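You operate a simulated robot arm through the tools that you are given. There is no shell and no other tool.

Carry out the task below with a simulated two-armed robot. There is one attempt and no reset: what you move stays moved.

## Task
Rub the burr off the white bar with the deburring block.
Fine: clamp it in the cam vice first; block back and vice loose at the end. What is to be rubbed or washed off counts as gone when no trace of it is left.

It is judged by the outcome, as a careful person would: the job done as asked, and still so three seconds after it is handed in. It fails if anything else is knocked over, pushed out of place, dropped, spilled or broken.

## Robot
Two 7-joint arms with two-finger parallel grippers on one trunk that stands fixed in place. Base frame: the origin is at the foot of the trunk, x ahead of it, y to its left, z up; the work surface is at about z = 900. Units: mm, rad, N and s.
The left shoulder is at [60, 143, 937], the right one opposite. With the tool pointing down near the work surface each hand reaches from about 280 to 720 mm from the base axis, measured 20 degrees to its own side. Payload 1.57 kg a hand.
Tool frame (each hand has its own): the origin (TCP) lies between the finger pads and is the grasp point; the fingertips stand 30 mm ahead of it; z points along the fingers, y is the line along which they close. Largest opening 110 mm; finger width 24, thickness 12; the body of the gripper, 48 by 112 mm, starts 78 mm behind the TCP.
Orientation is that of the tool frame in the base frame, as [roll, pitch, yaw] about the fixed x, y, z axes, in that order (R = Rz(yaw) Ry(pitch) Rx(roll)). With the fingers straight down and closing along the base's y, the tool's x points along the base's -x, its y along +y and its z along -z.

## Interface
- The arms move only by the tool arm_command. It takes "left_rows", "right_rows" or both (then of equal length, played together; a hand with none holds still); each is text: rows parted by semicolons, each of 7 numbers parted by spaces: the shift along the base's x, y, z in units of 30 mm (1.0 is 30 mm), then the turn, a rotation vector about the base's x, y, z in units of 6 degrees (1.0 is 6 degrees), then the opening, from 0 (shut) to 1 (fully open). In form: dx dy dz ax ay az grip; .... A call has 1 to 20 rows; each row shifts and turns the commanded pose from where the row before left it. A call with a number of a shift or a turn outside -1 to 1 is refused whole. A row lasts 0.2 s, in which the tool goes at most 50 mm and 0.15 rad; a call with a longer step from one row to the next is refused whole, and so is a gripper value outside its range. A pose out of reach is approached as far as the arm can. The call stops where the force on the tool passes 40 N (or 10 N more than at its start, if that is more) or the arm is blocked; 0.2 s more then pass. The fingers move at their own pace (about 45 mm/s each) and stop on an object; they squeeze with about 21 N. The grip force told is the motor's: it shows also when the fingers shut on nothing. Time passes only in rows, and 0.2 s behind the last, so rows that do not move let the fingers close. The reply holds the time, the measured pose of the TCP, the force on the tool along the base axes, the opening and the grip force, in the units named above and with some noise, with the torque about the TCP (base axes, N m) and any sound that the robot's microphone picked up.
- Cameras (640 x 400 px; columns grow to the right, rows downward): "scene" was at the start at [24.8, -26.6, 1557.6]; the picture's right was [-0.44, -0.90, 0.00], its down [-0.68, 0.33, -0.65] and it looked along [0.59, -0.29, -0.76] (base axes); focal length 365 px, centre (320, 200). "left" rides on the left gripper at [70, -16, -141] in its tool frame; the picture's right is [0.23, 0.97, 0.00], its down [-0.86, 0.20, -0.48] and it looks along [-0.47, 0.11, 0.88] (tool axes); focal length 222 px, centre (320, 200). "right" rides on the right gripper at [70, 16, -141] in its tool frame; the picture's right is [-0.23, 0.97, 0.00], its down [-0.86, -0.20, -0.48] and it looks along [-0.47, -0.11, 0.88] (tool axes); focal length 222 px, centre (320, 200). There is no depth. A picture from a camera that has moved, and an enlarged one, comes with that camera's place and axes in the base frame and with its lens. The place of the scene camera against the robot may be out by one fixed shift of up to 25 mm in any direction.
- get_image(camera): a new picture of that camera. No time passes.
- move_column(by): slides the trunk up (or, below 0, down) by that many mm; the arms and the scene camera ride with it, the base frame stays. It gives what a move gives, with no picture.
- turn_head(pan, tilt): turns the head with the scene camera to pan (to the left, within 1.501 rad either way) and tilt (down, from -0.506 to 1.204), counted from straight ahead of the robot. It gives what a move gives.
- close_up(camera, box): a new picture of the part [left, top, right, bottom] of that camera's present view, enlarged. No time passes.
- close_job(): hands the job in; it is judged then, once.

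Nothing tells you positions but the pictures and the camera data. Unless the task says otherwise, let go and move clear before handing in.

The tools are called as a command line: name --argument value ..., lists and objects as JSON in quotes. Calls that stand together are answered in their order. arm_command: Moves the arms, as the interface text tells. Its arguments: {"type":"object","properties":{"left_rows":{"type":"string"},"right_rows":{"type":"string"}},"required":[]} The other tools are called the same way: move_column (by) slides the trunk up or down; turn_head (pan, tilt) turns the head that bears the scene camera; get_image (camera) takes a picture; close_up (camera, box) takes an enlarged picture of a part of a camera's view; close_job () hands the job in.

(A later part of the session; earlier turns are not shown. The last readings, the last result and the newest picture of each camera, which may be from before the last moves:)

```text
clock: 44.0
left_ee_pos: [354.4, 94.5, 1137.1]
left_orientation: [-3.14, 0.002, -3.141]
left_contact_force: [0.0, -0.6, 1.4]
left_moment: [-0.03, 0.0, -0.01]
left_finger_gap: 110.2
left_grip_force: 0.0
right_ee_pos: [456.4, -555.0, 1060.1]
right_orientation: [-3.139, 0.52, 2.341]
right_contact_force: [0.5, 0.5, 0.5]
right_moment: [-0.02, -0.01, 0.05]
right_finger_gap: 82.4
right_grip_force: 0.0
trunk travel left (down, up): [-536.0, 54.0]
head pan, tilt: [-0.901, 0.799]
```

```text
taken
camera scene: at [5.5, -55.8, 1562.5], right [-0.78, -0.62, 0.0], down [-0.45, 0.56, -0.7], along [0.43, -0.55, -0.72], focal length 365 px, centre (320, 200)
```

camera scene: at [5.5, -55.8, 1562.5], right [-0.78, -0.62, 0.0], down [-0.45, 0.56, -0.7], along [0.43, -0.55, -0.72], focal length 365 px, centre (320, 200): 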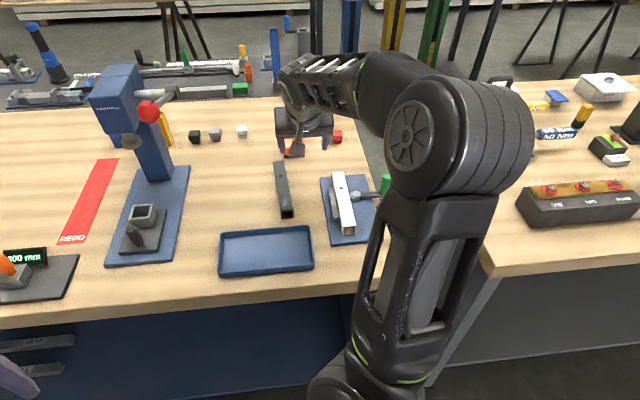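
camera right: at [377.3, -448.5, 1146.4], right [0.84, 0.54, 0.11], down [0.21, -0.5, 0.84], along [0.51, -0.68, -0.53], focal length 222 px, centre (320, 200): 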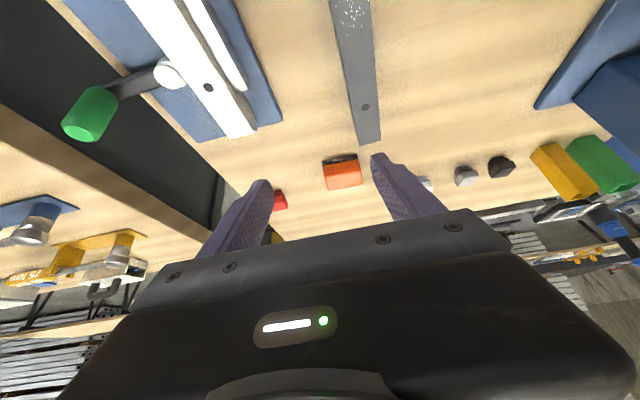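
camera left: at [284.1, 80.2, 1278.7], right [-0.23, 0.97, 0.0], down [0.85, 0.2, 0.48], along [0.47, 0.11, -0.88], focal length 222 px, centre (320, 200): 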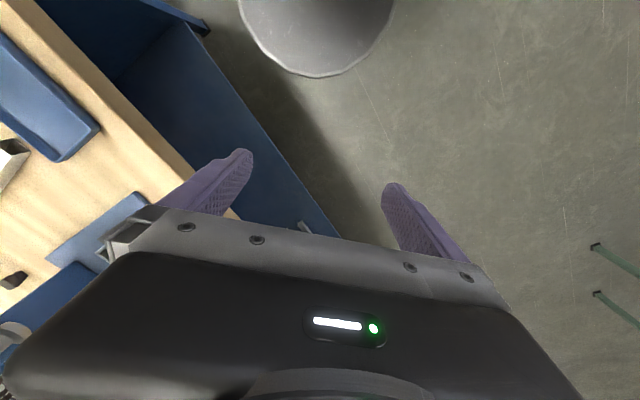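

The tilted pose has plenty of reach left, and the block is visible between the fingers. I'll zoom in to get its position and orientation.

close_up --camera "right" --box '[270, 130, 400, 220]'

close_up --camera "scene" --box '[260, 100, 350, 170]'

```text
4.44 times, centred on (335, 175) of right
camera zoom: at [377.3, -448.5, 1146.4], right [0.84, 0.54, 0.11], down [0.21, -0.5, 0.84], along [0.51, -0.68, -0.53], focal length 987 px, centre (253, 311)
```

zoom: 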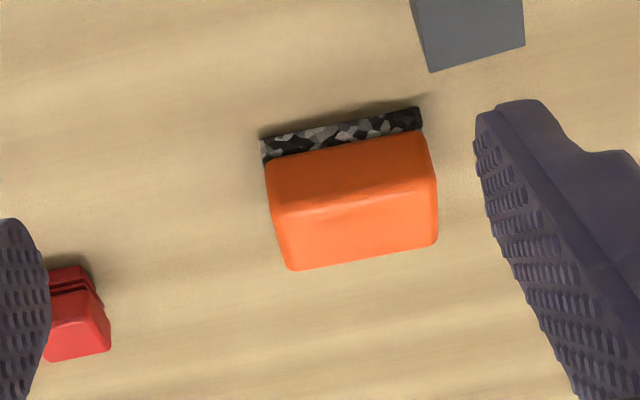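

```text
5.71 times, centred on (305, 135) of scene
camera zoom: at [5.5, -55.8, 1562.5], right [-0.78, -0.62, 0.0], down [-0.45, 0.56, -0.7], along [0.43, -0.55, -0.72], focal length 2086 px, centre (406, 571)
```

zoom: 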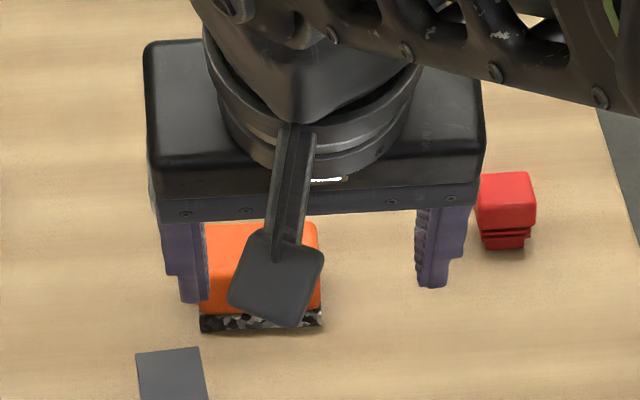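

The block measures about 60 x 39 x 36 mm, centred near (586, -656), with its long side square to the hand. I'm moving to hover just short of it, keeping the 30° tilt.

arm_command --right_rows "0.6 -0.46 -0.2 0 0 -0.17 0.75; 0.7 -0.54 -0.4 0 0 0 0.75; 0.7 -0.54 -0.4 0 0 0 0.75; 0.7 -0.54 -0.4 0 0 0 0.75; 0.7 -0.54 -0.4 0 0 0 0.75; 0.7 -0.52 -0.2 0 0 0 0.75; 0 0 0 0 0 0 0.75; 0 0 0 0 0 0 0.75"

get_image --camera "right"

get_image --camera "scene"

```text
clock: 45.8
left_ee_pos: [354.7, 95.5, 1137.6]
left_orientation: [-3.14, 0.002, -3.141]
left_contact_force: [0.1, 0.2, 0.2]
left_moment: [-0.01, 0.0, 0.03]
left_finger_gap: 109.8
left_grip_force: 0.1
right_ee_pos: [578.7, -649.3, 1001.0]
right_orientation: [-3.139, 0.519, 2.322]
right_contact_force: [0.1, -0.9, 0.4]
right_moment: [0.0, 0.01, 0.04]
right_finger_gap: 82.4
right_grip_force: 0.0
trunk travel left (down, up): [-536.0, 54.0]
head pan, tilt: [-0.901, 0.799]
```

```text
taken
camera right: at [502.4, -541.3, 1088.3], right [0.85, 0.52, 0.11], down [0.2, -0.5, 0.84], along [0.49, -0.69, -0.53], focal length 222 px, centre (320, 200)
```

right: 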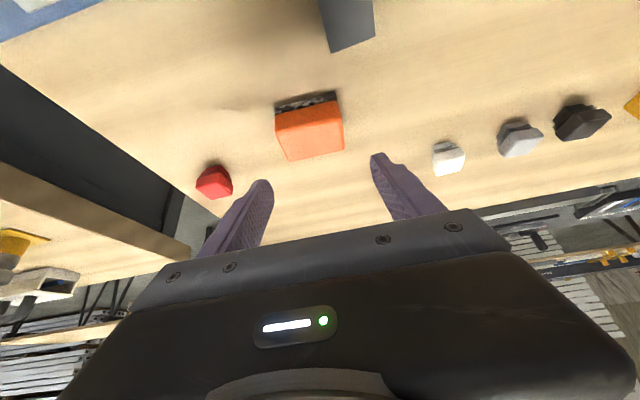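

```text
taken
camera scene: at [5.4, -55.9, 1562.5], right [-0.78, -0.62, 0.0], down [-0.45, 0.56, -0.7], along [0.43, -0.55, -0.72], focal length 365 px, centre (320, 200)
```

scene: 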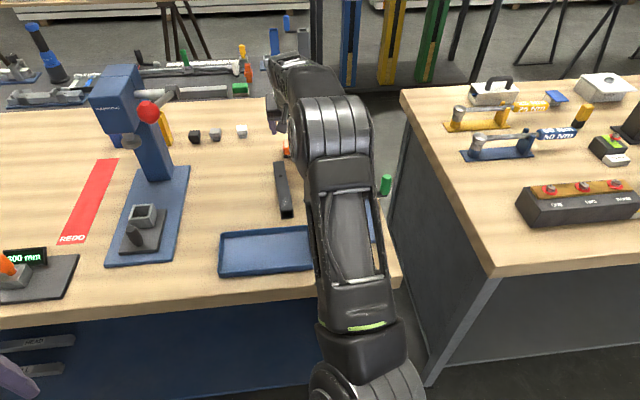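

It reached without trouble. I'll measure the block again from here before lowering.

close_up --camera "right" --box '[240, 70, 400, 210]'

```text
2.86 times, centred on (320, 140) of right
camera zoom: at [502.4, -541.3, 1088.3], right [0.85, 0.52, 0.11], down [0.2, -0.5, 0.84], along [0.49, -0.69, -0.53], focal length 635 px, centre (320, 371)
```

zoom: 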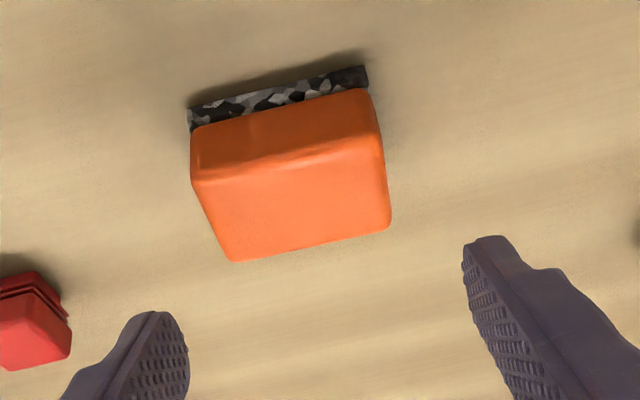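

The block is centred between the fingers. I'll lower to about z = 940 so the tips stay just above the bench.

arm_command --right_rows "0 0 -0.5 0 0 0 0.75; 0 0 -0.7 0 0 0 0.75; 0 0 -0.5 0 0 0 0.75; 0 0 -0.25 0 0 0 0.75; 0 0 0 0 0 0 0.75"

close_up --camera "right" --box '[220, 60, 420, 220]'

```text
clock: 47.0
left_ee_pos: [355.6, 94.8, 1137.4]
left_orientation: [-3.139, 0.004, 3.141]
left_contact_force: [-0.2, 0.3, 0.4]
left_moment: [0.02, 0.01, 0.0]
left_finger_gap: 109.9
left_grip_force: 0.1
right_ee_pos: [578.5, -650.0, 942.6]
right_orientation: [-3.14, 0.523, 2.323]
right_contact_force: [0.5, 0.1, -0.2]
right_moment: [-0.01, 0.0, -0.03]
right_finger_gap: 82.3
right_grip_force: 0.1
trunk travel left (down, up): [-536.0, 54.0]
head pan, tilt: [-0.901, 0.799]
```

```text
2.50 times, centred on (320, 140) of right
camera zoom: at [501.9, -542.8, 1030.1], right [0.85, 0.52, 0.11], down [0.2, -0.5, 0.84], along [0.49, -0.69, -0.53], focal length 555 px, centre (320, 350)
```

zoom: 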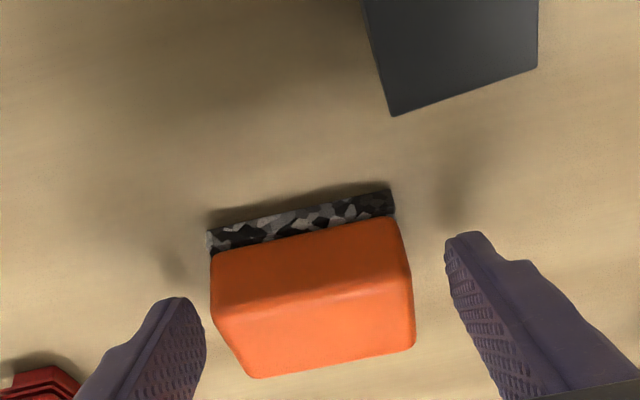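

The fingers straddle the block evenly. I'll close on it.

arm_command --right_rows "0 0 -0.05 0 0 0 0.75; 0 0 0 0 0 0 0.5; 0 0 0 0 0 0 0.3; 0 0 0 0 0 0 0.3; 0 0 0 0 0 0 0.3; 0 0 0 0 0 0 0.3"

close_up --camera "right" --box '[220, 60, 420, 220]'

```text
clock: 48.4
left_ee_pos: [354.6, 94.1, 1137.1]
left_orientation: [-3.141, 0.002, 3.141]
left_contact_force: [0.2, 0.0, 0.4]
left_moment: [0.0, 0.01, 0.0]
left_finger_gap: 109.7
left_grip_force: 0.1
right_ee_pos: [578.6, -650.2, 939.7]
right_orientation: [-3.14, 0.523, 2.324]
right_contact_force: [-0.5, -0.2, 0.0]
right_moment: [-0.05, 0.02, -0.02]
right_finger_gap: 59.4
right_grip_force: 21.3
trunk travel left (down, up): [-536.0, 54.0]
head pan, tilt: [-0.901, 0.799]
```

```text
2.50 times, centred on (320, 140) of right
camera zoom: at [502.1, -542.7, 1028.0], right [0.85, 0.52, 0.11], down [0.2, -0.5, 0.84], along [0.49, -0.69, -0.53], focal length 555 px, centre (320, 350)
```

zoom: 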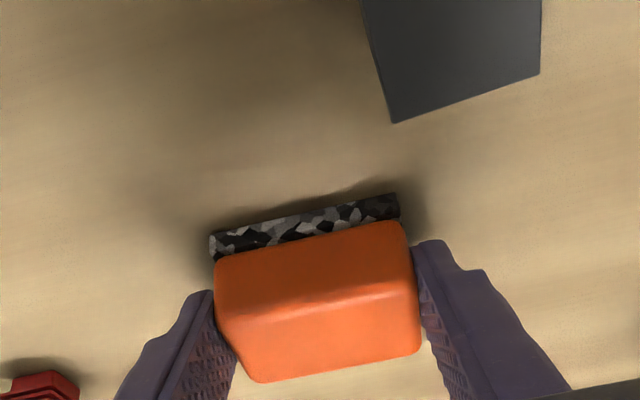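

The block is held at a 59 mm gap, and I've noted this exact pose for putting it back. I'll lift it and check it in the camera.

arm_command --right_rows "0 0 0.2 0 0 0 0.3; 0 0 0.5 0 0 0 0.3; 0 0 0.8 0 0 0 0.3; 0 0 0.9 0 0 0 0.3; 0 0 0.9 0 0 0 0.3; 0 0 0.7 0 0 0 0.3; 0 0 0 0 0 0 0.3"

close_up --camera "right" --box '[220, 60, 420, 220]'

get_image --camera "scene"

```text
clock: 50.0
left_ee_pos: [354.1, 96.4, 1137.3]
left_orientation: [-3.139, 0.003, 3.141]
left_contact_force: [-0.1, 0.3, -0.3]
left_moment: [0.04, 0.0, -0.01]
left_finger_gap: 110.2
left_grip_force: 0.0
right_ee_pos: [579.8, -651.4, 1059.6]
right_orientation: [-3.14, 0.52, 2.322]
right_contact_force: [0.3, 0.0, -1.8]
right_moment: [0.01, 0.03, -0.01]
right_finger_gap: 59.5
right_grip_force: 20.9
trunk travel left (down, up): [-536.0, 54.0]
head pan, tilt: [-0.901, 0.799]
```

```text
2.50 times, centred on (320, 140) of right
camera zoom: at [502.4, -544.0, 1147.1], right [0.85, 0.52, 0.11], down [0.2, -0.5, 0.84], along [0.49, -0.69, -0.53], focal length 555 px, centre (320, 350)
```

zoom: 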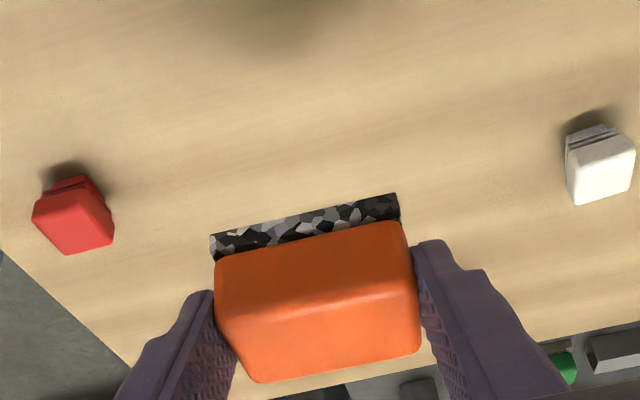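

```text
taken
camera scene: at [5.4, -55.9, 1562.5], right [-0.78, -0.62, 0.0], down [-0.45, 0.56, -0.7], along [0.43, -0.55, -0.72], focal length 365 px, centre (320, 200)
```

scene: 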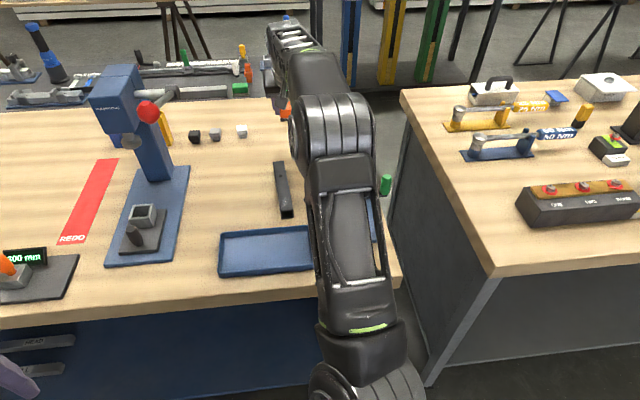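

The block sits firmly with its abrasive face level underneath. I'm carrying it over to above the burr on the clamped bar.

arm_command --right_rows "-0.5 0.24 0 0 0 0 0.3; -0.86 0.417 0 0 0 0.03 0.3; -0.86 0.417 0 0 0 0.03 0.3; -0.86 0.417 0 0 0 0.03 0.3; -0.86 0.417 0 0 0 0.03 0.3; -0.86 0.417 0 0 0 0.03 0.3; -0.86 0.417 0 0 0 0.03 0.3; -0.86 0.417 0 0 0 0.03 0.3; -0.86 0.417 0 0 0 0.03 0.3; -0.86 0.417 0 0 0 0.03 0.3; -0.86 0.417 0 0 0 0.03 0.3; -0.22 0.11 0 0 0 0.03 0.3; 0 0 0 0 0 0 0.3; 0 0 0 0 0 0 0.3"

get_image --camera "right"

get_image --camera "scene"

```text
clock: 53.0
left_ee_pos: [355.2, 94.1, 1137.5]
left_orientation: [-3.14, 0.004, -3.14]
left_contact_force: [0.3, 0.5, -0.1]
left_moment: [0.01, 0.01, 0.0]
left_finger_gap: 109.8
left_grip_force: 0.0
right_ee_pos: [297.8, -513.3, 1059.3]
right_orientation: [-3.14, 0.52, 2.357]
right_contact_force: [0.9, 0.2, -1.3]
right_moment: [-0.02, 0.02, 0.02]
right_finger_gap: 59.3
right_grip_force: 20.8
trunk travel left (down, up): [-536.0, 54.0]
head pan, tilt: [-0.901, 0.799]
```

```text
taken
camera right: at [217.5, -408.9, 1148.0], right [0.83, 0.55, 0.11], down [0.22, -0.5, 0.84], along [0.52, -0.67, -0.53], focal length 222 px, centre (320, 200)
```

right: 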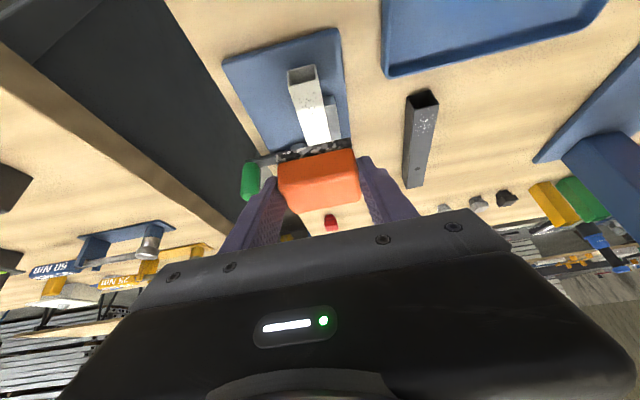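

```text
taken
camera scene: at [5.3, -55.8, 1562.5], right [-0.78, -0.62, 0.0], down [-0.45, 0.56, -0.7], along [0.43, -0.55, -0.72], focal length 365 px, centre (320, 200)
```

scene: 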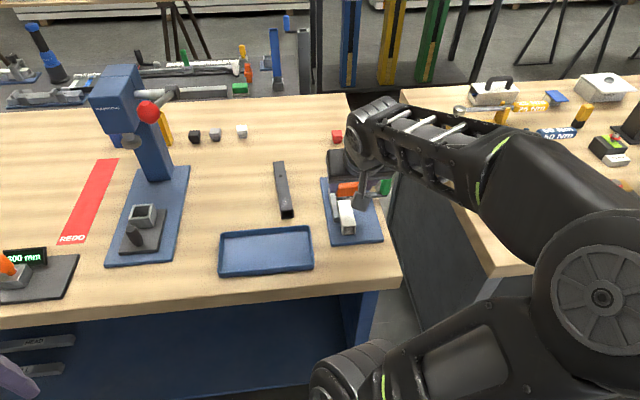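

The block hovers above the bar with a clear view from the scene camera. I'll zoom in on both views.

close_up --camera "scene" --box '[310, 165, 400, 250]'

close_up --camera "right" --box '[230, 40, 400, 220]'

```text
4.71 times, centred on (355, 208) of scene
camera zoom: at [5.3, -55.8, 1562.5], right [-0.78, -0.62, 0.0], down [-0.45, 0.56, -0.7], along [0.43, -0.55, -0.72], focal length 1718 px, centre (155, 165)
```

zoom: 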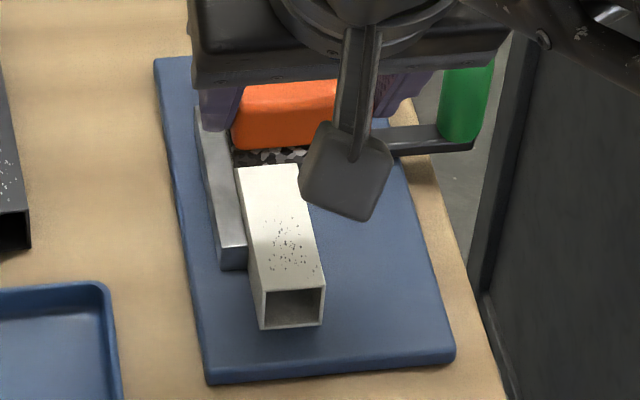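

```text
2.22 times, centred on (315, 130) of right
camera zoom: at [217.5, -408.9, 1148.0], right [0.83, 0.55, 0.11], down [0.22, -0.5, 0.84], along [0.52, -0.67, -0.53], focal length 494 px, centre (331, 356)
```

zoom: 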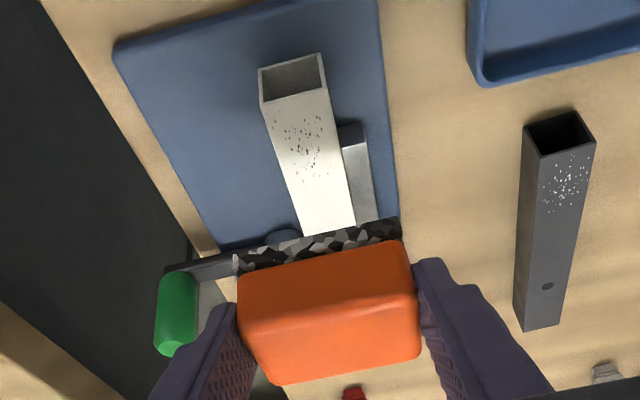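

The block is centred over the burr patch. I'll lower it to a few millimetres above the bar first.

arm_command --right_rows "0 0 -0.5 0 0 0 0.3; 0 0 -0.8 0 0 0 0.3; 0 0 -0.7 0 0 0 0.3; 0 0 -0.35 0 0 0 0.3; 0 0 0 0 0 0 0.3"

close_up --camera "scene" --box '[310, 165, 400, 250]'

close_up --camera "right" --box '[230, 40, 400, 220]'

```text
clock: 54.2
left_ee_pos: [354.8, 94.5, 1137.3]
left_orientation: [-3.141, 0.004, 3.141]
left_contact_force: [-0.9, 0.5, 0.4]
left_moment: [0.02, -0.03, 0.0]
left_finger_gap: 110.1
left_grip_force: 0.1
right_ee_pos: [298.8, -512.9, 988.0]
right_orientation: [-3.136, 0.522, 2.356]
right_contact_force: [0.7, 0.2, -0.8]
right_moment: [0.03, 0.03, 0.03]
right_finger_gap: 59.3
right_grip_force: 21.2
trunk travel left (down, up): [-536.0, 54.0]
head pan, tilt: [-0.901, 0.799]
```

```text
4.71 times, centred on (355, 208) of scene
camera zoom: at [5.1, -55.7, 1562.5], right [-0.78, -0.62, 0.0], down [-0.45, 0.56, -0.7], along [0.43, -0.55, -0.72], focal length 1718 px, centre (155, 165)
```

zoom: 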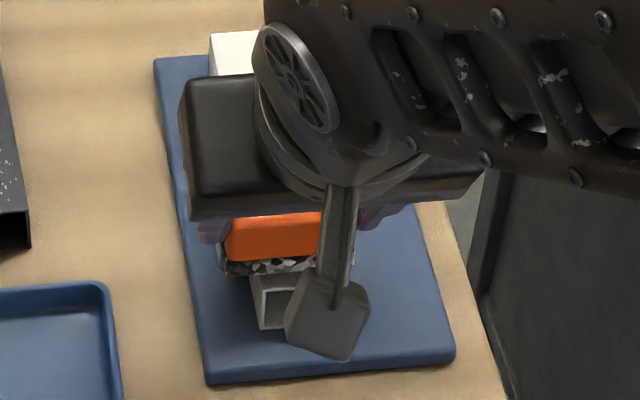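

```text
2.22 times, centred on (315, 130) of right
camera zoom: at [217.8, -408.3, 1075.8], right [0.83, 0.55, 0.11], down [0.22, -0.5, 0.84], along [0.52, -0.67, -0.53], focal length 494 px, centre (331, 356)
```

zoom: 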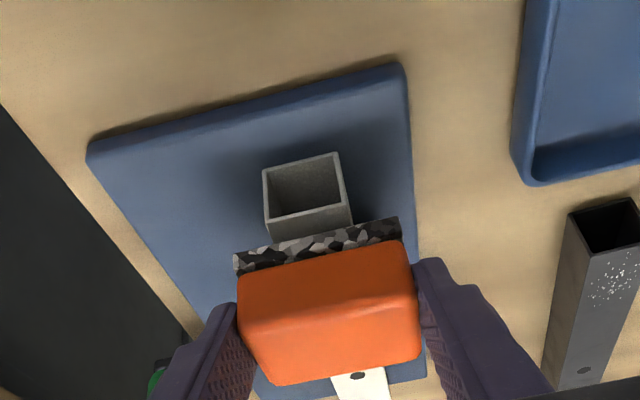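

The block sits square over the bar's end. I'll lower in small steps to feel for contact.

arm_command --right_rows "0 0 -0.08 0 0 0 0.3; 0 0 -0.06 0 0 0 0.3; 0 0 0 0 0 0 0.3"

arm_command --right_rows "0 0 -0.04 0 0 0 0.3; 0 0 0 0 0 0 0.3"

arm_command --right_rows "0 0 -0.04 0 0 0 0.3; 0 0 0 0 0 0 0.3"

```text
clock: 55.0
left_ee_pos: [354.3, 95.2, 1136.4]
left_orientation: [-3.14, 0.003, 3.141]
left_contact_force: [-0.1, 0.2, 0.0]
left_moment: [-0.01, 0.02, -0.02]
left_finger_gap: 110.0
left_grip_force: 0.1
right_ee_pos: [299.1, -513.0, 984.2]
right_orientation: [-3.14, 0.52, 2.358]
right_contact_force: [-0.9, 0.5, -0.7]
right_moment: [0.04, 0.0, -0.01]
right_finger_gap: 59.6
right_grip_force: 21.0
trunk travel left (down, up): [-536.0, 54.0]
head pan, tilt: [-0.901, 0.799]
```

```text
clock: 55.6
left_ee_pos: [354.2, 95.0, 1137.5]
left_orientation: [-3.14, 0.002, -3.141]
left_contact_force: [-0.7, -0.4, 0.4]
left_moment: [0.0, 0.01, 0.0]
left_finger_gap: 110.0
left_grip_force: 0.1
right_ee_pos: [299.4, -513.5, 983.7]
right_orientation: [-3.141, 0.518, 2.356]
right_contact_force: [0.3, -0.1, -2.1]
right_moment: [0.03, 0.04, 0.0]
right_finger_gap: 59.5
right_grip_force: 20.6
trunk travel left (down, up): [-536.0, 54.0]
head pan, tilt: [-0.901, 0.799]
```

```text
clock: 56.2
left_ee_pos: [354.5, 95.0, 1136.0]
left_orientation: [-3.139, 0.003, 3.141]
left_contact_force: [0.3, -0.3, 0.0]
left_moment: [-0.01, 0.02, 0.02]
left_finger_gap: 110.1
left_grip_force: 0.0
right_ee_pos: [298.8, -512.0, 981.8]
right_orientation: [-3.139, 0.52, 2.359]
right_contact_force: [-0.5, -0.7, -1.9]
right_moment: [-0.01, 0.06, -0.03]
right_finger_gap: 59.3
right_grip_force: 20.5
trunk travel left (down, up): [-536.0, 54.0]
head pan, tilt: [-0.901, 0.799]
```

arm_command --right_rows "0 0 -0.04 0 0 0 0.3; 0 0 0 0 0 0 0.3"

arm_command --right_rows "0 0 -0.03 0 0 0 0.3; 0 0 0 0 0 0 0.3"

```text
clock: 56.8
left_ee_pos: [354.8, 96.1, 1137.1]
left_orientation: [-3.139, 0.004, 3.141]
left_contact_force: [0.2, -0.4, -0.3]
left_moment: [0.01, 0.0, 0.03]
left_finger_gap: 110.2
left_grip_force: 0.1
right_ee_pos: [298.5, -512.8, 981.7]
right_orientation: [-3.141, 0.524, 2.357]
right_contact_force: [-0.2, -0.3, 3.9]
right_moment: [-0.06, 0.02, 0.03]
right_finger_gap: 59.3
right_grip_force: 21.5
trunk travel left (down, up): [-536.0, 54.0]
head pan, tilt: [-0.901, 0.799]
```

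```text
clock: 57.4
left_ee_pos: [353.7, 95.5, 1137.2]
left_orientation: [-3.14, 0.005, 3.14]
left_contact_force: [1.1, 0.2, -0.2]
left_moment: [-0.01, -0.02, -0.02]
left_finger_gap: 109.9
left_grip_force: 0.1
right_ee_pos: [298.0, -512.8, 982.4]
right_orientation: [-3.138, 0.525, 2.357]
right_contact_force: [-2.2, 0.3, 16.7]
right_moment: [-0.02, 0.05, -0.09]
right_finger_gap: 59.5
right_grip_force: 21.2
trunk travel left (down, up): [-536.0, 54.0]
head pan, tilt: [-0.901, 0.799]
```

Contact was made at about 17 N. I'll ease slightly and start rubbing along the bar, over the whole burr patch.

arm_command --right_rows "-0.164 0.1655 0.005 0 0 0 0.3; -0.141 0.142 0 0 0 0 0.3; 0.223 -0.2245 0 0 0 0 0.3; 0.223 -0.2245 0 0 0 0 0.3; 0.223 -0.2245 0 0 0 0 0.3; 0.223 -0.2245 0 0 0 0 0.3; 0 0 0 0 0 0 0.3"

close_up --camera "right" --box '[230, 40, 400, 220]'

close_up --camera "scene" --box '[310, 165, 400, 250]'

```text
clock: 59.0
left_ee_pos: [352.7, 97.3, 1136.8]
left_orientation: [-3.137, 0.003, -3.14]
left_contact_force: [-0.3, 0.1, -0.5]
left_moment: [0.02, -0.03, -0.02]
left_finger_gap: 109.9
left_grip_force: 0.0
right_ee_pos: [314.4, -530.5, 981.3]
right_orientation: [-3.139, 0.527, 2.359]
right_contact_force: [-4.7, 5.4, 24.8]
right_moment: [0.1, 0.04, -0.03]
right_finger_gap: 59.4
right_grip_force: 20.6
trunk travel left (down, up): [-536.0, 54.0]
head pan, tilt: [-0.901, 0.799]
```

```text
2.22 times, centred on (315, 130) of right
camera zoom: at [233.9, -425.4, 1068.9], right [0.83, 0.55, 0.11], down [0.21, -0.49, 0.84], along [0.52, -0.67, -0.53], focal length 494 px, centre (331, 356)
```

zoom: 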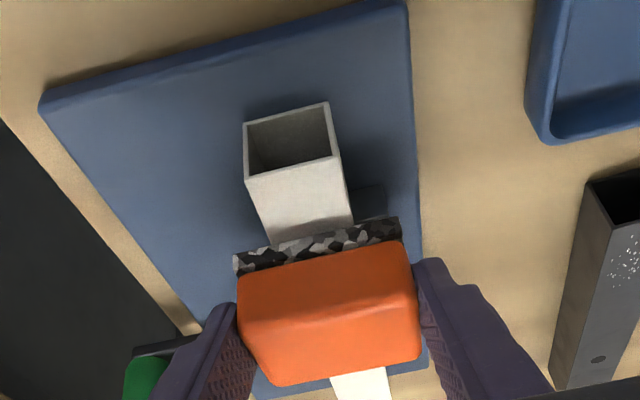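

```text
4.71 times, centred on (355, 208) of scene
camera zoom: at [3.1, -52.8, 1562.7], right [-0.78, -0.62, 0.0], down [-0.44, 0.56, -0.7], along [0.43, -0.55, -0.72], focal length 1718 px, centre (155, 165)
```

zoom: 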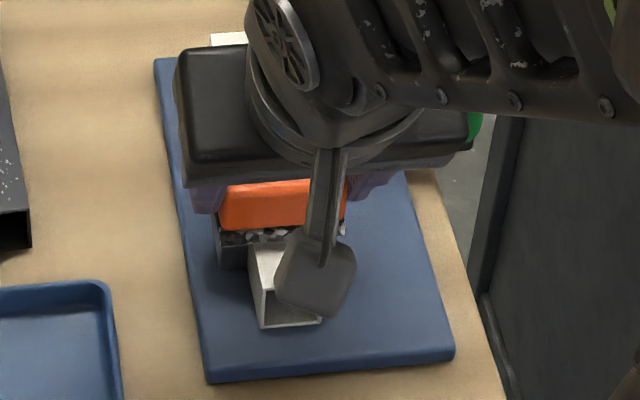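

The rubbed area already looks clean near the end, and the contact force is about 25 N. I'll ease a touch and make more strokes.

arm_command --right_rows "-0.223 0.2245 0.02 0 0 0 0.3; -0.223 0.2245 0 0 0 0 0.3; -0.223 0.2245 0 0 0 0 0.3; -0.223 0.2245 0 0 0 0 0.3; 0.223 -0.2245 0 0 0 0 0.3; 0.223 -0.2245 0 0 0 0 0.3; 0.223 -0.2245 0 0 0 0 0.3; 0.223 -0.2245 0 0 0 0 0.3; 0.1 -0.1 0 0 0 0 0.3; -0.1 0.1 0 0 0 0 0.3; -0.223 0.2245 0 0 0 0 0.3; -0.223 0.2245 0 0 0 0 0.3; -0.223 0.2245 0 0 0 0 0.3; -0.223 0.2245 0 0 0 0 0.3; 0 0 0 0 0 0 0.3"

close_up --camera "right" --box '[230, 40, 400, 220]'

```text
clock: 62.2
left_ee_pos: [354.0, 95.4, 1136.6]
left_orientation: [-3.14, 0.003, 3.141]
left_contact_force: [-0.6, -0.2, 0.5]
left_moment: [0.03, 0.0, -0.03]
left_finger_gap: 110.2
left_grip_force: 0.1
right_ee_pos: [290.4, -503.6, 982.3]
right_orientation: [-3.138, 0.523, 2.357]
right_contact_force: [2.0, -2.2, 15.6]
right_moment: [-0.22, -0.18, 0.0]
right_finger_gap: 59.1
right_grip_force: 21.3
trunk travel left (down, up): [-536.0, 54.0]
head pan, tilt: [-0.901, 0.799]
```

```text
2.22 times, centred on (315, 130) of right
camera zoom: at [210.0, -398.5, 1069.0], right [0.83, 0.55, 0.11], down [0.21, -0.49, 0.84], along [0.52, -0.67, -0.53], focal length 494 px, centre (331, 356)
```

zoom: 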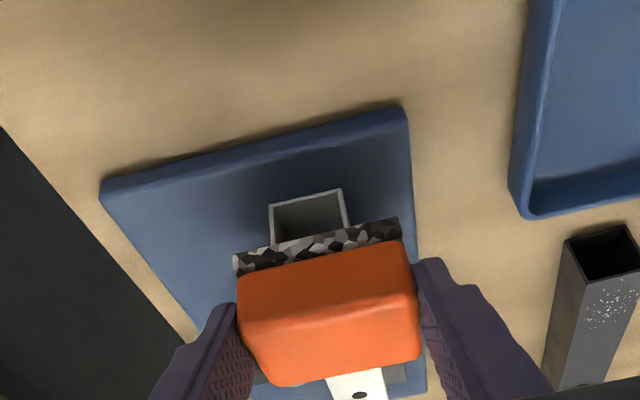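

Several full strokes are done. I'll lift the block straight up and inspect the bar.

arm_command --right_rows "0 0 0.3 0 0 0 0.3; 0 0 0.8 0 0 0 0.3; 0.25 -0.25 0.9 0 0 0 0.3; 0.25 -0.25 0.6 0 0 0 0.3; 0 0 0 0 0 0 0.3"

close_up --camera "right" --box '[260, 50, 370, 160]'

close_up --camera "scene" --box '[325, 190, 380, 240]'

```text
clock: 63.4
left_ee_pos: [353.1, 93.7, 1137.5]
left_orientation: [-3.14, 0.002, -3.141]
left_contact_force: [0.1, -0.7, -0.3]
left_moment: [0.0, -0.01, 0.02]
left_finger_gap: 110.1
left_grip_force: 0.0
right_ee_pos: [304.5, -519.4, 1060.0]
right_orientation: [-3.139, 0.519, 2.357]
right_contact_force: [-0.1, 0.9, -0.3]
right_moment: [0.02, 0.0, -0.02]
right_finger_gap: 59.3
right_grip_force: 21.0
trunk travel left (down, up): [-536.0, 54.0]
head pan, tilt: [-0.901, 0.799]
```

```text
3.64 times, centred on (315, 105) of right
camera zoom: at [223.5, -414.4, 1147.8], right [0.83, 0.55, 0.11], down [0.22, -0.5, 0.84], along [0.52, -0.67, -0.53], focal length 808 px, centre (338, 546)
```

zoom: 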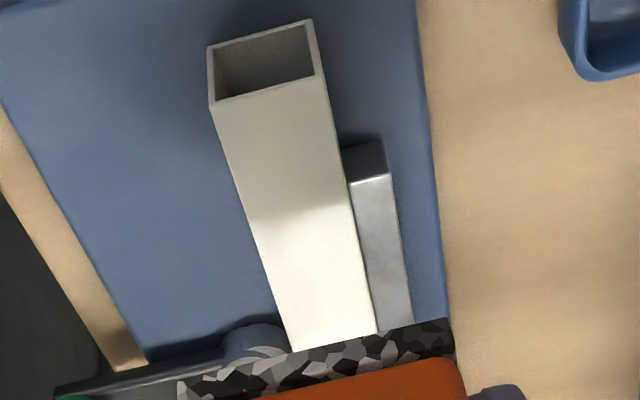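

```text
8.00 times, centred on (352, 215) of scene
camera zoom: at [5.2, -55.8, 1562.5], right [-0.78, -0.62, 0.0], down [-0.45, 0.56, -0.7], along [0.43, -0.55, -0.72], focal length 2920 px, centre (60, 80)
```

zoom: 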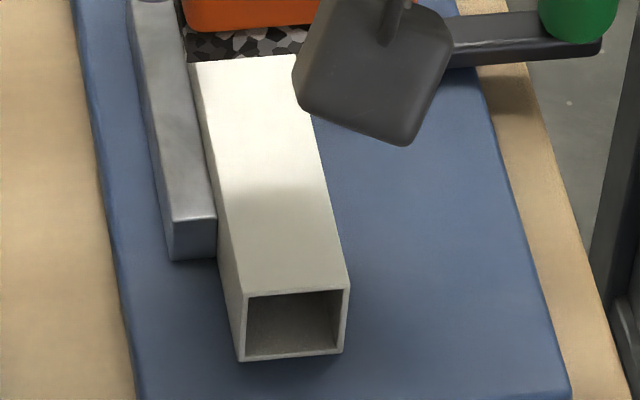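

No specks are visible now. I'll zoom in harder to make sure there's no faint trace left.

close_up --camera "right" --box '[280, 70, 340, 115]'

close_up --camera "right" --box '[285, 100, 345, 150]'

close_up --camera "scene" --box '[335, 195, 365, 235]'

```text
8.89 times, centred on (310, 92) of right
camera zoom: at [223.5, -414.4, 1147.8], right [0.83, 0.55, 0.11], down [0.22, -0.5, 0.84], along [0.52, -0.67, -0.53], focal length 1974 px, centre (409, 1156)
```

zoom: 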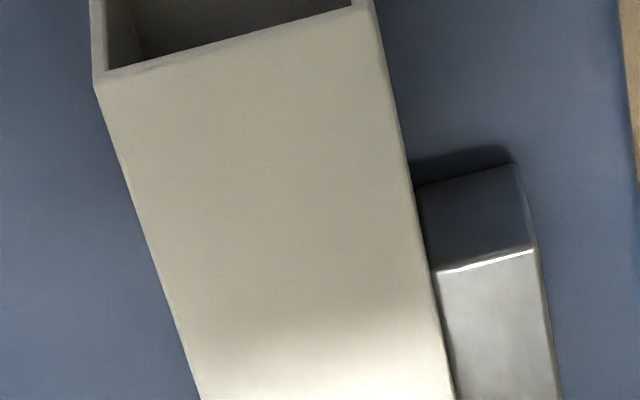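

```text
8.00 times, centred on (315, 125) of right
camera zoom: at [223.5, -414.4, 1147.8], right [0.83, 0.55, 0.11], down [0.22, -0.5, 0.84], along [0.52, -0.67, -0.53], focal length 1777 px, centre (360, 800)
```

zoom: 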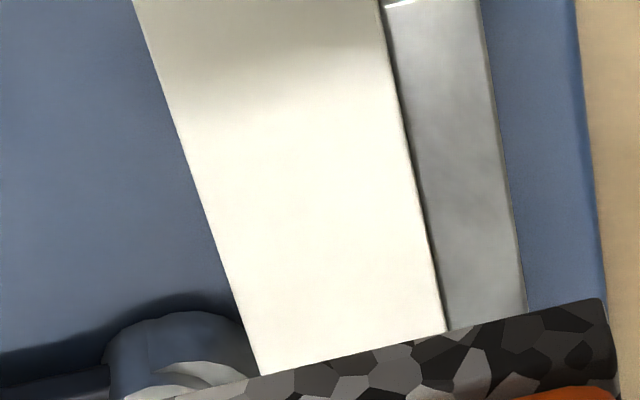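

```text
10.00 times, centred on (350, 215) of scene
camera zoom: at [5.2, -55.8, 1562.5], right [-0.78, -0.62, 0.0], down [-0.45, 0.56, -0.7], along [0.43, -0.55, -0.72], focal length 3650 px, centre (20, 50)
```

zoom: 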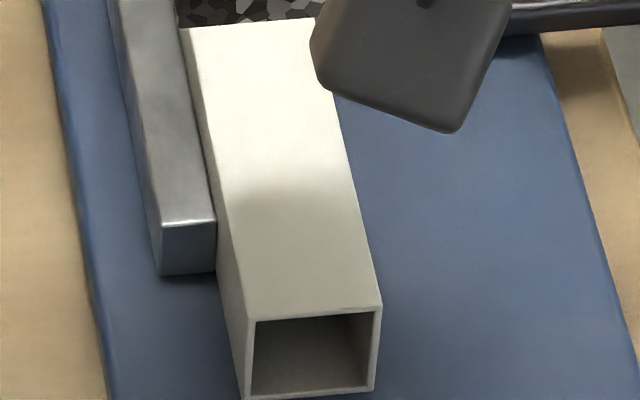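

The burr is completely gone. I'll carry the deburring block back, reversing my commanded moves exactly, to above its original spot.

arm_command --right_rows "0.4 -0.19 0 0 0 -0.03 0.3; 0.83 -0.393 0 0 0 -0.03 0.3; 0.83 -0.393 0 0 0 -0.03 0.3; 0.83 -0.393 0 0 0 -0.03 0.3; 0.83 -0.393 0 0 0 -0.03 0.3; 0.83 -0.393 0 0 0 -0.03 0.3; 0.83 -0.393 0 0 0 -0.03 0.3; 0.83 -0.393 0 0 0 -0.03 0.3; 0.83 -0.393 0 0 0 -0.03 0.3; 0.83 -0.393 0 0 0 -0.03 0.3; 0.83 -0.393 0 0 0 -0.03 0.3; 0.425 -0.2075 0 0 0 0 0.3; 0 0 0 0 0 0 0.3; 0 0 0 0 0 0 0.3"

get_image --camera "right"

get_image --camera "scene"

```text
clock: 66.4
left_ee_pos: [354.0, 94.0, 1135.7]
left_orientation: [3.141, 0.004, -3.141]
left_contact_force: [0.0, -0.8, 0.3]
left_moment: [0.04, -0.01, 0.01]
left_finger_gap: 110.3
left_grip_force: 0.2
right_ee_pos: [579.2, -648.9, 1059.8]
right_orientation: [-3.139, 0.522, 2.324]
right_contact_force: [-0.5, 0.0, -1.2]
right_moment: [0.02, 0.02, 0.05]
right_finger_gap: 59.4
right_grip_force: 21.1
trunk travel left (down, up): [-536.0, 54.0]
head pan, tilt: [-0.901, 0.799]
```

```text
taken
camera right: at [501.5, -541.2, 1147.8], right [0.85, 0.52, 0.11], down [0.2, -0.5, 0.84], along [0.49, -0.69, -0.53], focal length 222 px, centre (320, 200)
```

right: 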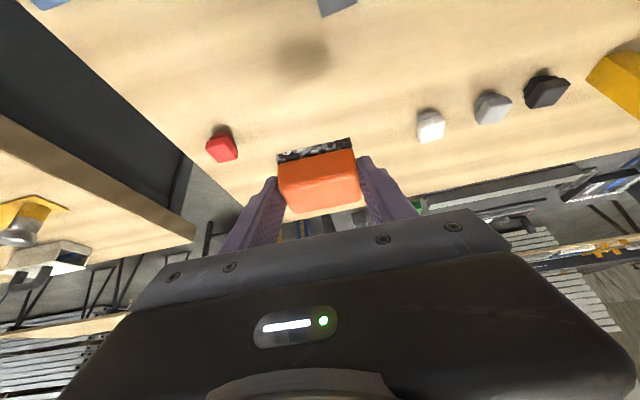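

```text
taken
camera scene: at [5.4, -55.9, 1562.5], right [-0.78, -0.62, 0.0], down [-0.45, 0.56, -0.7], along [0.43, -0.55, -0.72], focal length 365 px, centre (320, 200)
```

scene: 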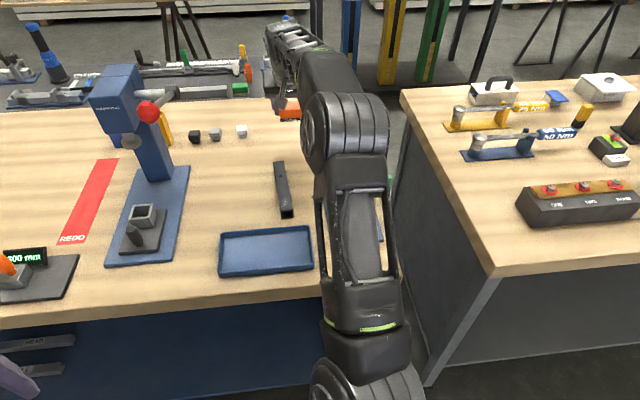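

The hand is back above the original spot. I'll lower it, slowing near the bench.

arm_command --right_rows "0 0 -0.5 0 0 0 0.3; 0 0 -0.9 0 0 0 0.3; 0 0 -0.9 0 0 0 0.3; 0 0 -0.8 0 0 0 0.3; 0 0 -0.5 0 0 0 0.3; 0 0 -0.2 0 0 0 0.3; 0 0 0 0 0 0 0.3"

arm_command --right_rows "0 0 -0.1 0 0 0 0.3; 0 0 0 0 0 0 0.3"

arm_command --right_rows "0 0 -0.05 0 0 0 0.3; 0 0 0 0 0 0 0.3"

close_up --camera "right" --box '[220, 60, 420, 220]'

```text
clock: 68.0
left_ee_pos: [354.2, 93.6, 1137.1]
left_orientation: [-3.141, 0.003, -3.141]
left_contact_force: [0.9, -0.2, -0.2]
left_moment: [0.01, 0.0, 0.0]
left_finger_gap: 109.9
left_grip_force: 0.1
right_ee_pos: [577.0, -646.9, 947.1]
right_orientation: [-3.14, 0.52, 2.322]
right_contact_force: [-0.2, -0.1, -1.6]
right_moment: [0.01, 0.03, -0.01]
right_finger_gap: 59.5
right_grip_force: 21.0
trunk travel left (down, up): [-536.0, 54.0]
head pan, tilt: [-0.901, 0.799]
```

```text
clock: 68.6
left_ee_pos: [354.7, 94.6, 1138.9]
left_orientation: [-3.14, 0.004, -3.141]
left_contact_force: [0.4, 0.4, -0.1]
left_moment: [-0.01, 0.0, -0.01]
left_finger_gap: 110.0
left_grip_force: 0.0
right_ee_pos: [578.2, -649.4, 942.9]
right_orientation: [-3.139, 0.522, 2.323]
right_contact_force: [0.2, 0.5, -1.2]
right_moment: [0.0, 0.01, 0.0]
right_finger_gap: 59.6
right_grip_force: 20.8
trunk travel left (down, up): [-536.0, 54.0]
head pan, tilt: [-0.901, 0.799]
```

```text
clock: 69.2
left_ee_pos: [355.0, 93.3, 1136.6]
left_orientation: [-3.138, 0.004, -3.141]
left_contact_force: [0.4, -0.2, 0.5]
left_moment: [0.02, 0.04, 0.03]
left_finger_gap: 110.0
left_grip_force: 0.0
right_ee_pos: [579.0, -648.2, 940.4]
right_orientation: [-3.139, 0.522, 2.323]
right_contact_force: [-0.4, 0.0, -0.3]
right_moment: [0.01, 0.02, -0.01]
right_finger_gap: 59.3
right_grip_force: 21.3
trunk travel left (down, up): [-536.0, 54.0]
head pan, tilt: [-0.901, 0.799]
```

```text
2.50 times, centred on (320, 140) of right
camera zoom: at [501.8, -542.0, 1028.8], right [0.85, 0.52, 0.11], down [0.2, -0.5, 0.84], along [0.49, -0.69, -0.53], focal length 555 px, centre (320, 350)
```

zoom: 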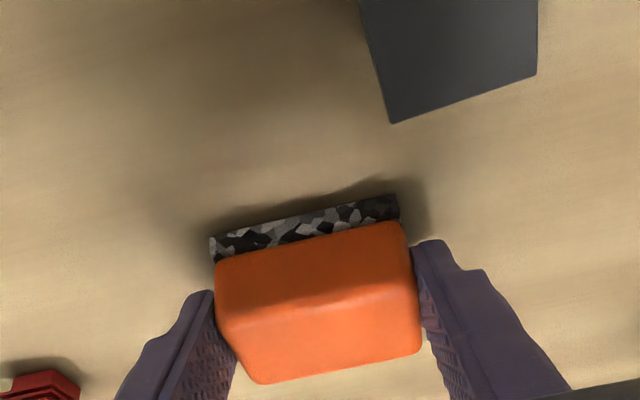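

The view matches the grasp picture almost exactly. I'll lower the last millimetre and release gently.

arm_command --right_rows "0 0 -0.03 0 0 0 0.3; 0 0 0 0 0 0 0.3"

arm_command --right_rows "0 0 0 0 0 0 0.56; 0 0 0 0 0 0 0.6; 0 0 0 0 0 0 0.68; 0 0 0 0 0 0 0.75; 0 0 0 0 0 0 0.75; 0 0 0 0 0 0 0.75"

close_up --camera "right" --box '[220, 60, 420, 220]'

```text
clock: 69.8
left_ee_pos: [354.4, 94.6, 1137.0]
left_orientation: [-3.14, 0.004, 3.14]
left_contact_force: [0.3, -0.7, 0.1]
left_moment: [-0.01, 0.02, 0.04]
left_finger_gap: 110.1
left_grip_force: 0.1
right_ee_pos: [577.4, -650.3, 939.8]
right_orientation: [-3.14, 0.522, 2.322]
right_contact_force: [-0.8, 0.4, -0.2]
right_moment: [0.01, -0.07, -0.03]
right_finger_gap: 59.5
right_grip_force: 21.5
trunk travel left (down, up): [-536.0, 54.0]
head pan, tilt: [-0.901, 0.799]
```

```text
clock: 71.2
left_ee_pos: [355.0, 95.0, 1135.7]
left_orientation: [-3.139, 0.005, 3.141]
left_contact_force: [0.1, 0.3, -1.0]
left_moment: [0.01, -0.01, 0.0]
left_finger_gap: 110.0
left_grip_force: 0.1
right_ee_pos: [578.6, -648.6, 938.7]
right_orientation: [-3.139, 0.521, 2.324]
right_contact_force: [0.3, 0.2, -1.0]
right_moment: [0.0, -0.04, -0.01]
right_finger_gap: 82.4
right_grip_force: 0.1
trunk travel left (down, up): [-536.0, 54.0]
head pan, tilt: [-0.901, 0.799]
```

```text
2.50 times, centred on (320, 140) of right
camera zoom: at [501.6, -542.1, 1027.5], right [0.85, 0.52, 0.11], down [0.2, -0.5, 0.84], along [0.49, -0.69, -0.53], focal length 555 px, centre (320, 350)
```

zoom: 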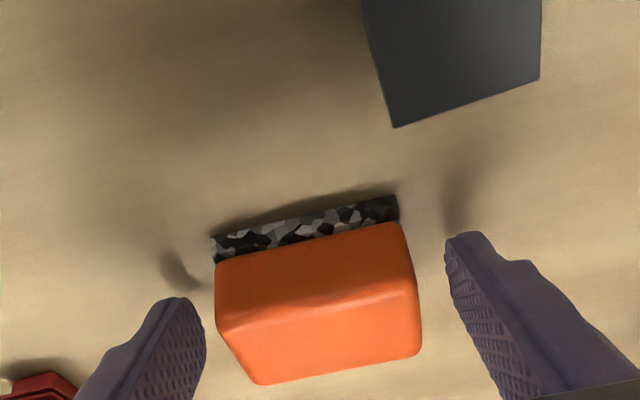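

The block is back in place. I'll rise straight up and check it.

arm_command --right_rows "0 0 0.4 0 0 0 0.75; 0 0 0.8 0 0 0 0.75; 0 0 0.9 0 0 0 0.75; 0 0 0.9 0 0 0 0.75; 0 0 0.9 0 0 0 0.75; 0 0 0.1 0 0 0 0.75; 0 0 0 0 0 0 0.75"

close_up --camera "right" --box '[220, 60, 420, 220]'

```text
clock: 72.8
left_ee_pos: [353.3, 94.6, 1136.8]
left_orientation: [-3.14, 0.002, 3.141]
left_contact_force: [0.1, 0.5, 0.8]
left_moment: [0.0, 0.0, 0.01]
left_finger_gap: 110.0
left_grip_force: 0.2
right_ee_pos: [578.7, -649.8, 1060.4]
right_orientation: [-3.141, 0.522, 2.323]
right_contact_force: [0.7, 0.4, 0.4]
right_moment: [0.04, 0.01, 0.01]
right_finger_gap: 82.3
right_grip_force: 0.0
trunk travel left (down, up): [-536.0, 54.0]
head pan, tilt: [-0.901, 0.799]
```

```text
2.50 times, centred on (320, 140) of right
camera zoom: at [502.1, -542.8, 1148.2], right [0.85, 0.52, 0.11], down [0.2, -0.5, 0.84], along [0.49, -0.69, -0.53], focal length 555 px, centre (320, 350)
```

zoom: 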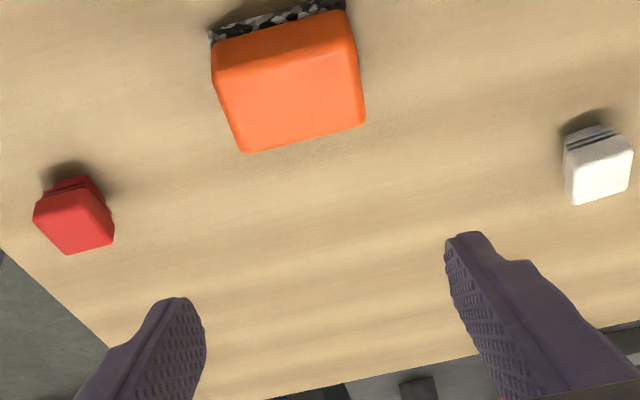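

The block is standing cleanly where it was. I'm now moving back inward, levelling the hand, and turning toward the vice handle.

arm_command --right_rows "-0.6 0.2 0 0 0 0 0.75; -0.86 0.31 0 0 0 0 0.75; -0.86 0.31 0 0 0 0 0.7; -0.86 0.31 0 0.731 0.683 0 0.6; -0.86 0.31 0 0.731 0.683 0 0.5; -0.86 0.31 0 0.731 0.683 0 0.45; -0.86 0.31 0 0.731 0.683 0 0.4; -0.86 0.31 0 0.73 0.68 0 0.4; 0 0 0 0 0 0 0.4"

arm_command --right_rows "-0.1875 -0.17 0 0 0 0.954 0.4; -0.1875 -0.17 0 0 0 0.954 0.4; -0.1875 -0.17 0 0 0 0.954 0.4; -0.1875 -0.17 0 0 0 0.954 0.4; -0.1875 -0.17 0 0 0 0.954 0.4; -0.1875 -0.17 0 0 0 0.954 0.4; -0.1875 -0.17 0 0 0 0.954 0.4; -0.1875 -0.17 0 0 0 0.954 0.4; -0.1875 -0.17 0 0 0 0.954 0.4; -0.1875 -0.17 0 0 0 0.954 0.4; -0.1875 -0.17 0 0 0 0.954 0.4; -0.1875 -0.17 0 0 0 0.954 0.4; -0.1875 -0.17 0 0 0 0.954 0.4; -0.1875 -0.17 0 0 0 0.954 0.4; -0.1875 -0.17 0 0 0 0.954 0.4; -0.1875 -0.17 0 0 0 0.954 0.4; 0 0 0 0 0 0 0.4"

get_image --camera "right"

get_image --camera "scene"

```text
clock: 74.8
left_ee_pos: [355.4, 94.9, 1137.3]
left_orientation: [-3.14, 0.004, 3.141]
left_contact_force: [0.0, 0.0, -0.1]
left_moment: [0.01, 0.02, 0.03]
left_finger_gap: 110.1
left_grip_force: 0.0
right_ee_pos: [382.4, -576.3, 1060.0]
right_orientation: [-3.141, -0.003, 2.321]
right_contact_force: [0.2, 0.7, -0.1]
right_moment: [0.02, 0.01, 0.02]
right_finger_gap: 44.1
right_grip_force: 0.0
trunk travel left (down, up): [-536.0, 54.0]
head pan, tilt: [-0.901, 0.799]
```

```text
clock: 78.4
left_ee_pos: [354.8, 95.7, 1137.3]
left_orientation: [-3.139, 0.003, -3.14]
left_contact_force: [0.9, -0.3, 0.0]
left_moment: [-0.01, 0.03, -0.03]
left_finger_gap: 109.8
left_grip_force: 0.0
right_ee_pos: [290.0, -659.3, 1059.3]
right_orientation: [-3.14, -0.004, -2.363]
right_contact_force: [0.6, 0.5, -0.1]
right_moment: [0.0, -0.01, 0.0]
right_finger_gap: 43.9
right_grip_force: 0.0
trunk travel left (down, up): [-536.0, 54.0]
head pan, tilt: [-0.901, 0.799]
```

```text
taken
camera right: at [229.9, -696.1, 1200.8], right [-0.52, 0.85, 0.0], down [0.75, 0.46, 0.48], along [0.41, 0.25, -0.88], focal length 222 px, centre (320, 200)
```

right: 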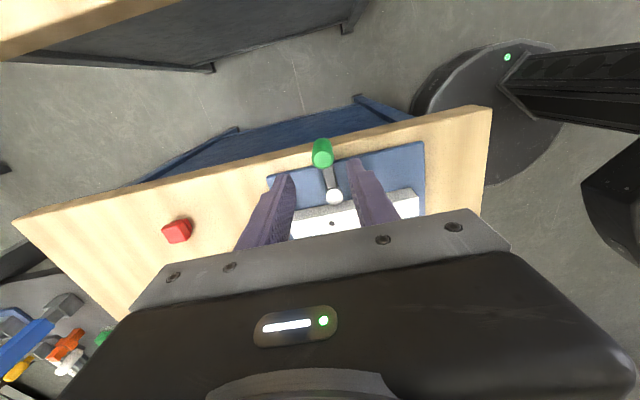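

```text
taken
camera scene: at [5.3, -55.7, 1562.5], right [-0.78, -0.62, 0.0], down [-0.45, 0.56, -0.7], along [0.43, -0.55, -0.72], focal length 365 px, centre (320, 200)
```

scene: 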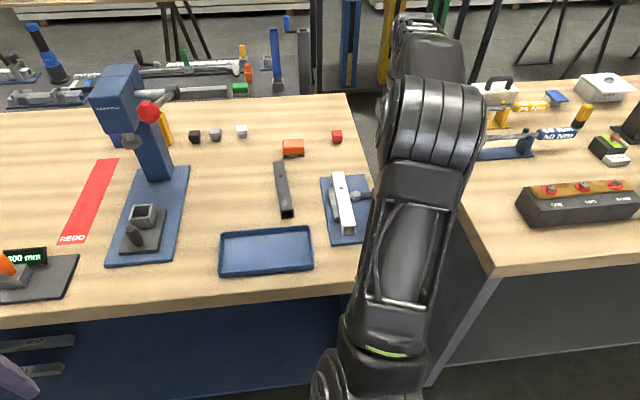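

close_up --camera "right" --box '[270, 120, 390, 240]'

close_up --camera "scene" --box '[265, 120, 385, 250]'

```text
3.33 times, centred on (330, 180) of right
camera zoom: at [229.9, -696.1, 1200.8], right [-0.52, 0.85, 0.0], down [0.75, 0.46, 0.48], along [0.41, 0.25, -0.88], focal length 740 px, centre (287, 267)
```

zoom: 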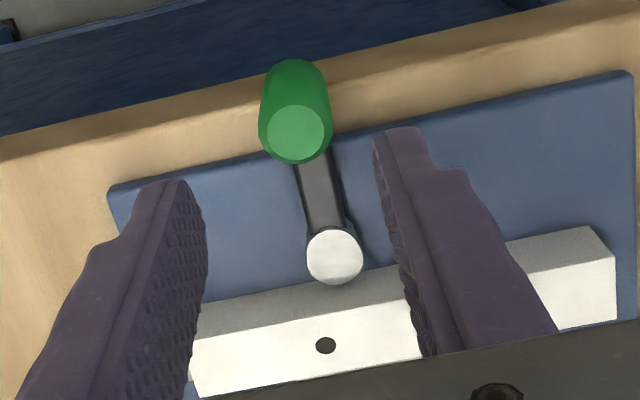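

```text
3.08 times, centred on (325, 185) of scene
camera zoom: at [5.3, -55.7, 1562.5], right [-0.78, -0.62, 0.0], down [-0.45, 0.56, -0.7], along [0.43, -0.55, -0.72], focal length 1123 px, centre (305, 246)
```

zoom: 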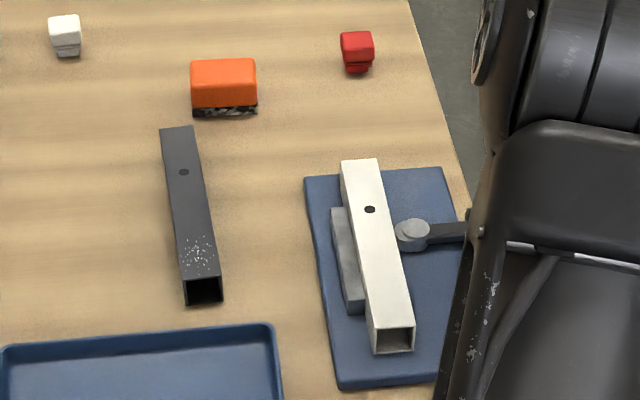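

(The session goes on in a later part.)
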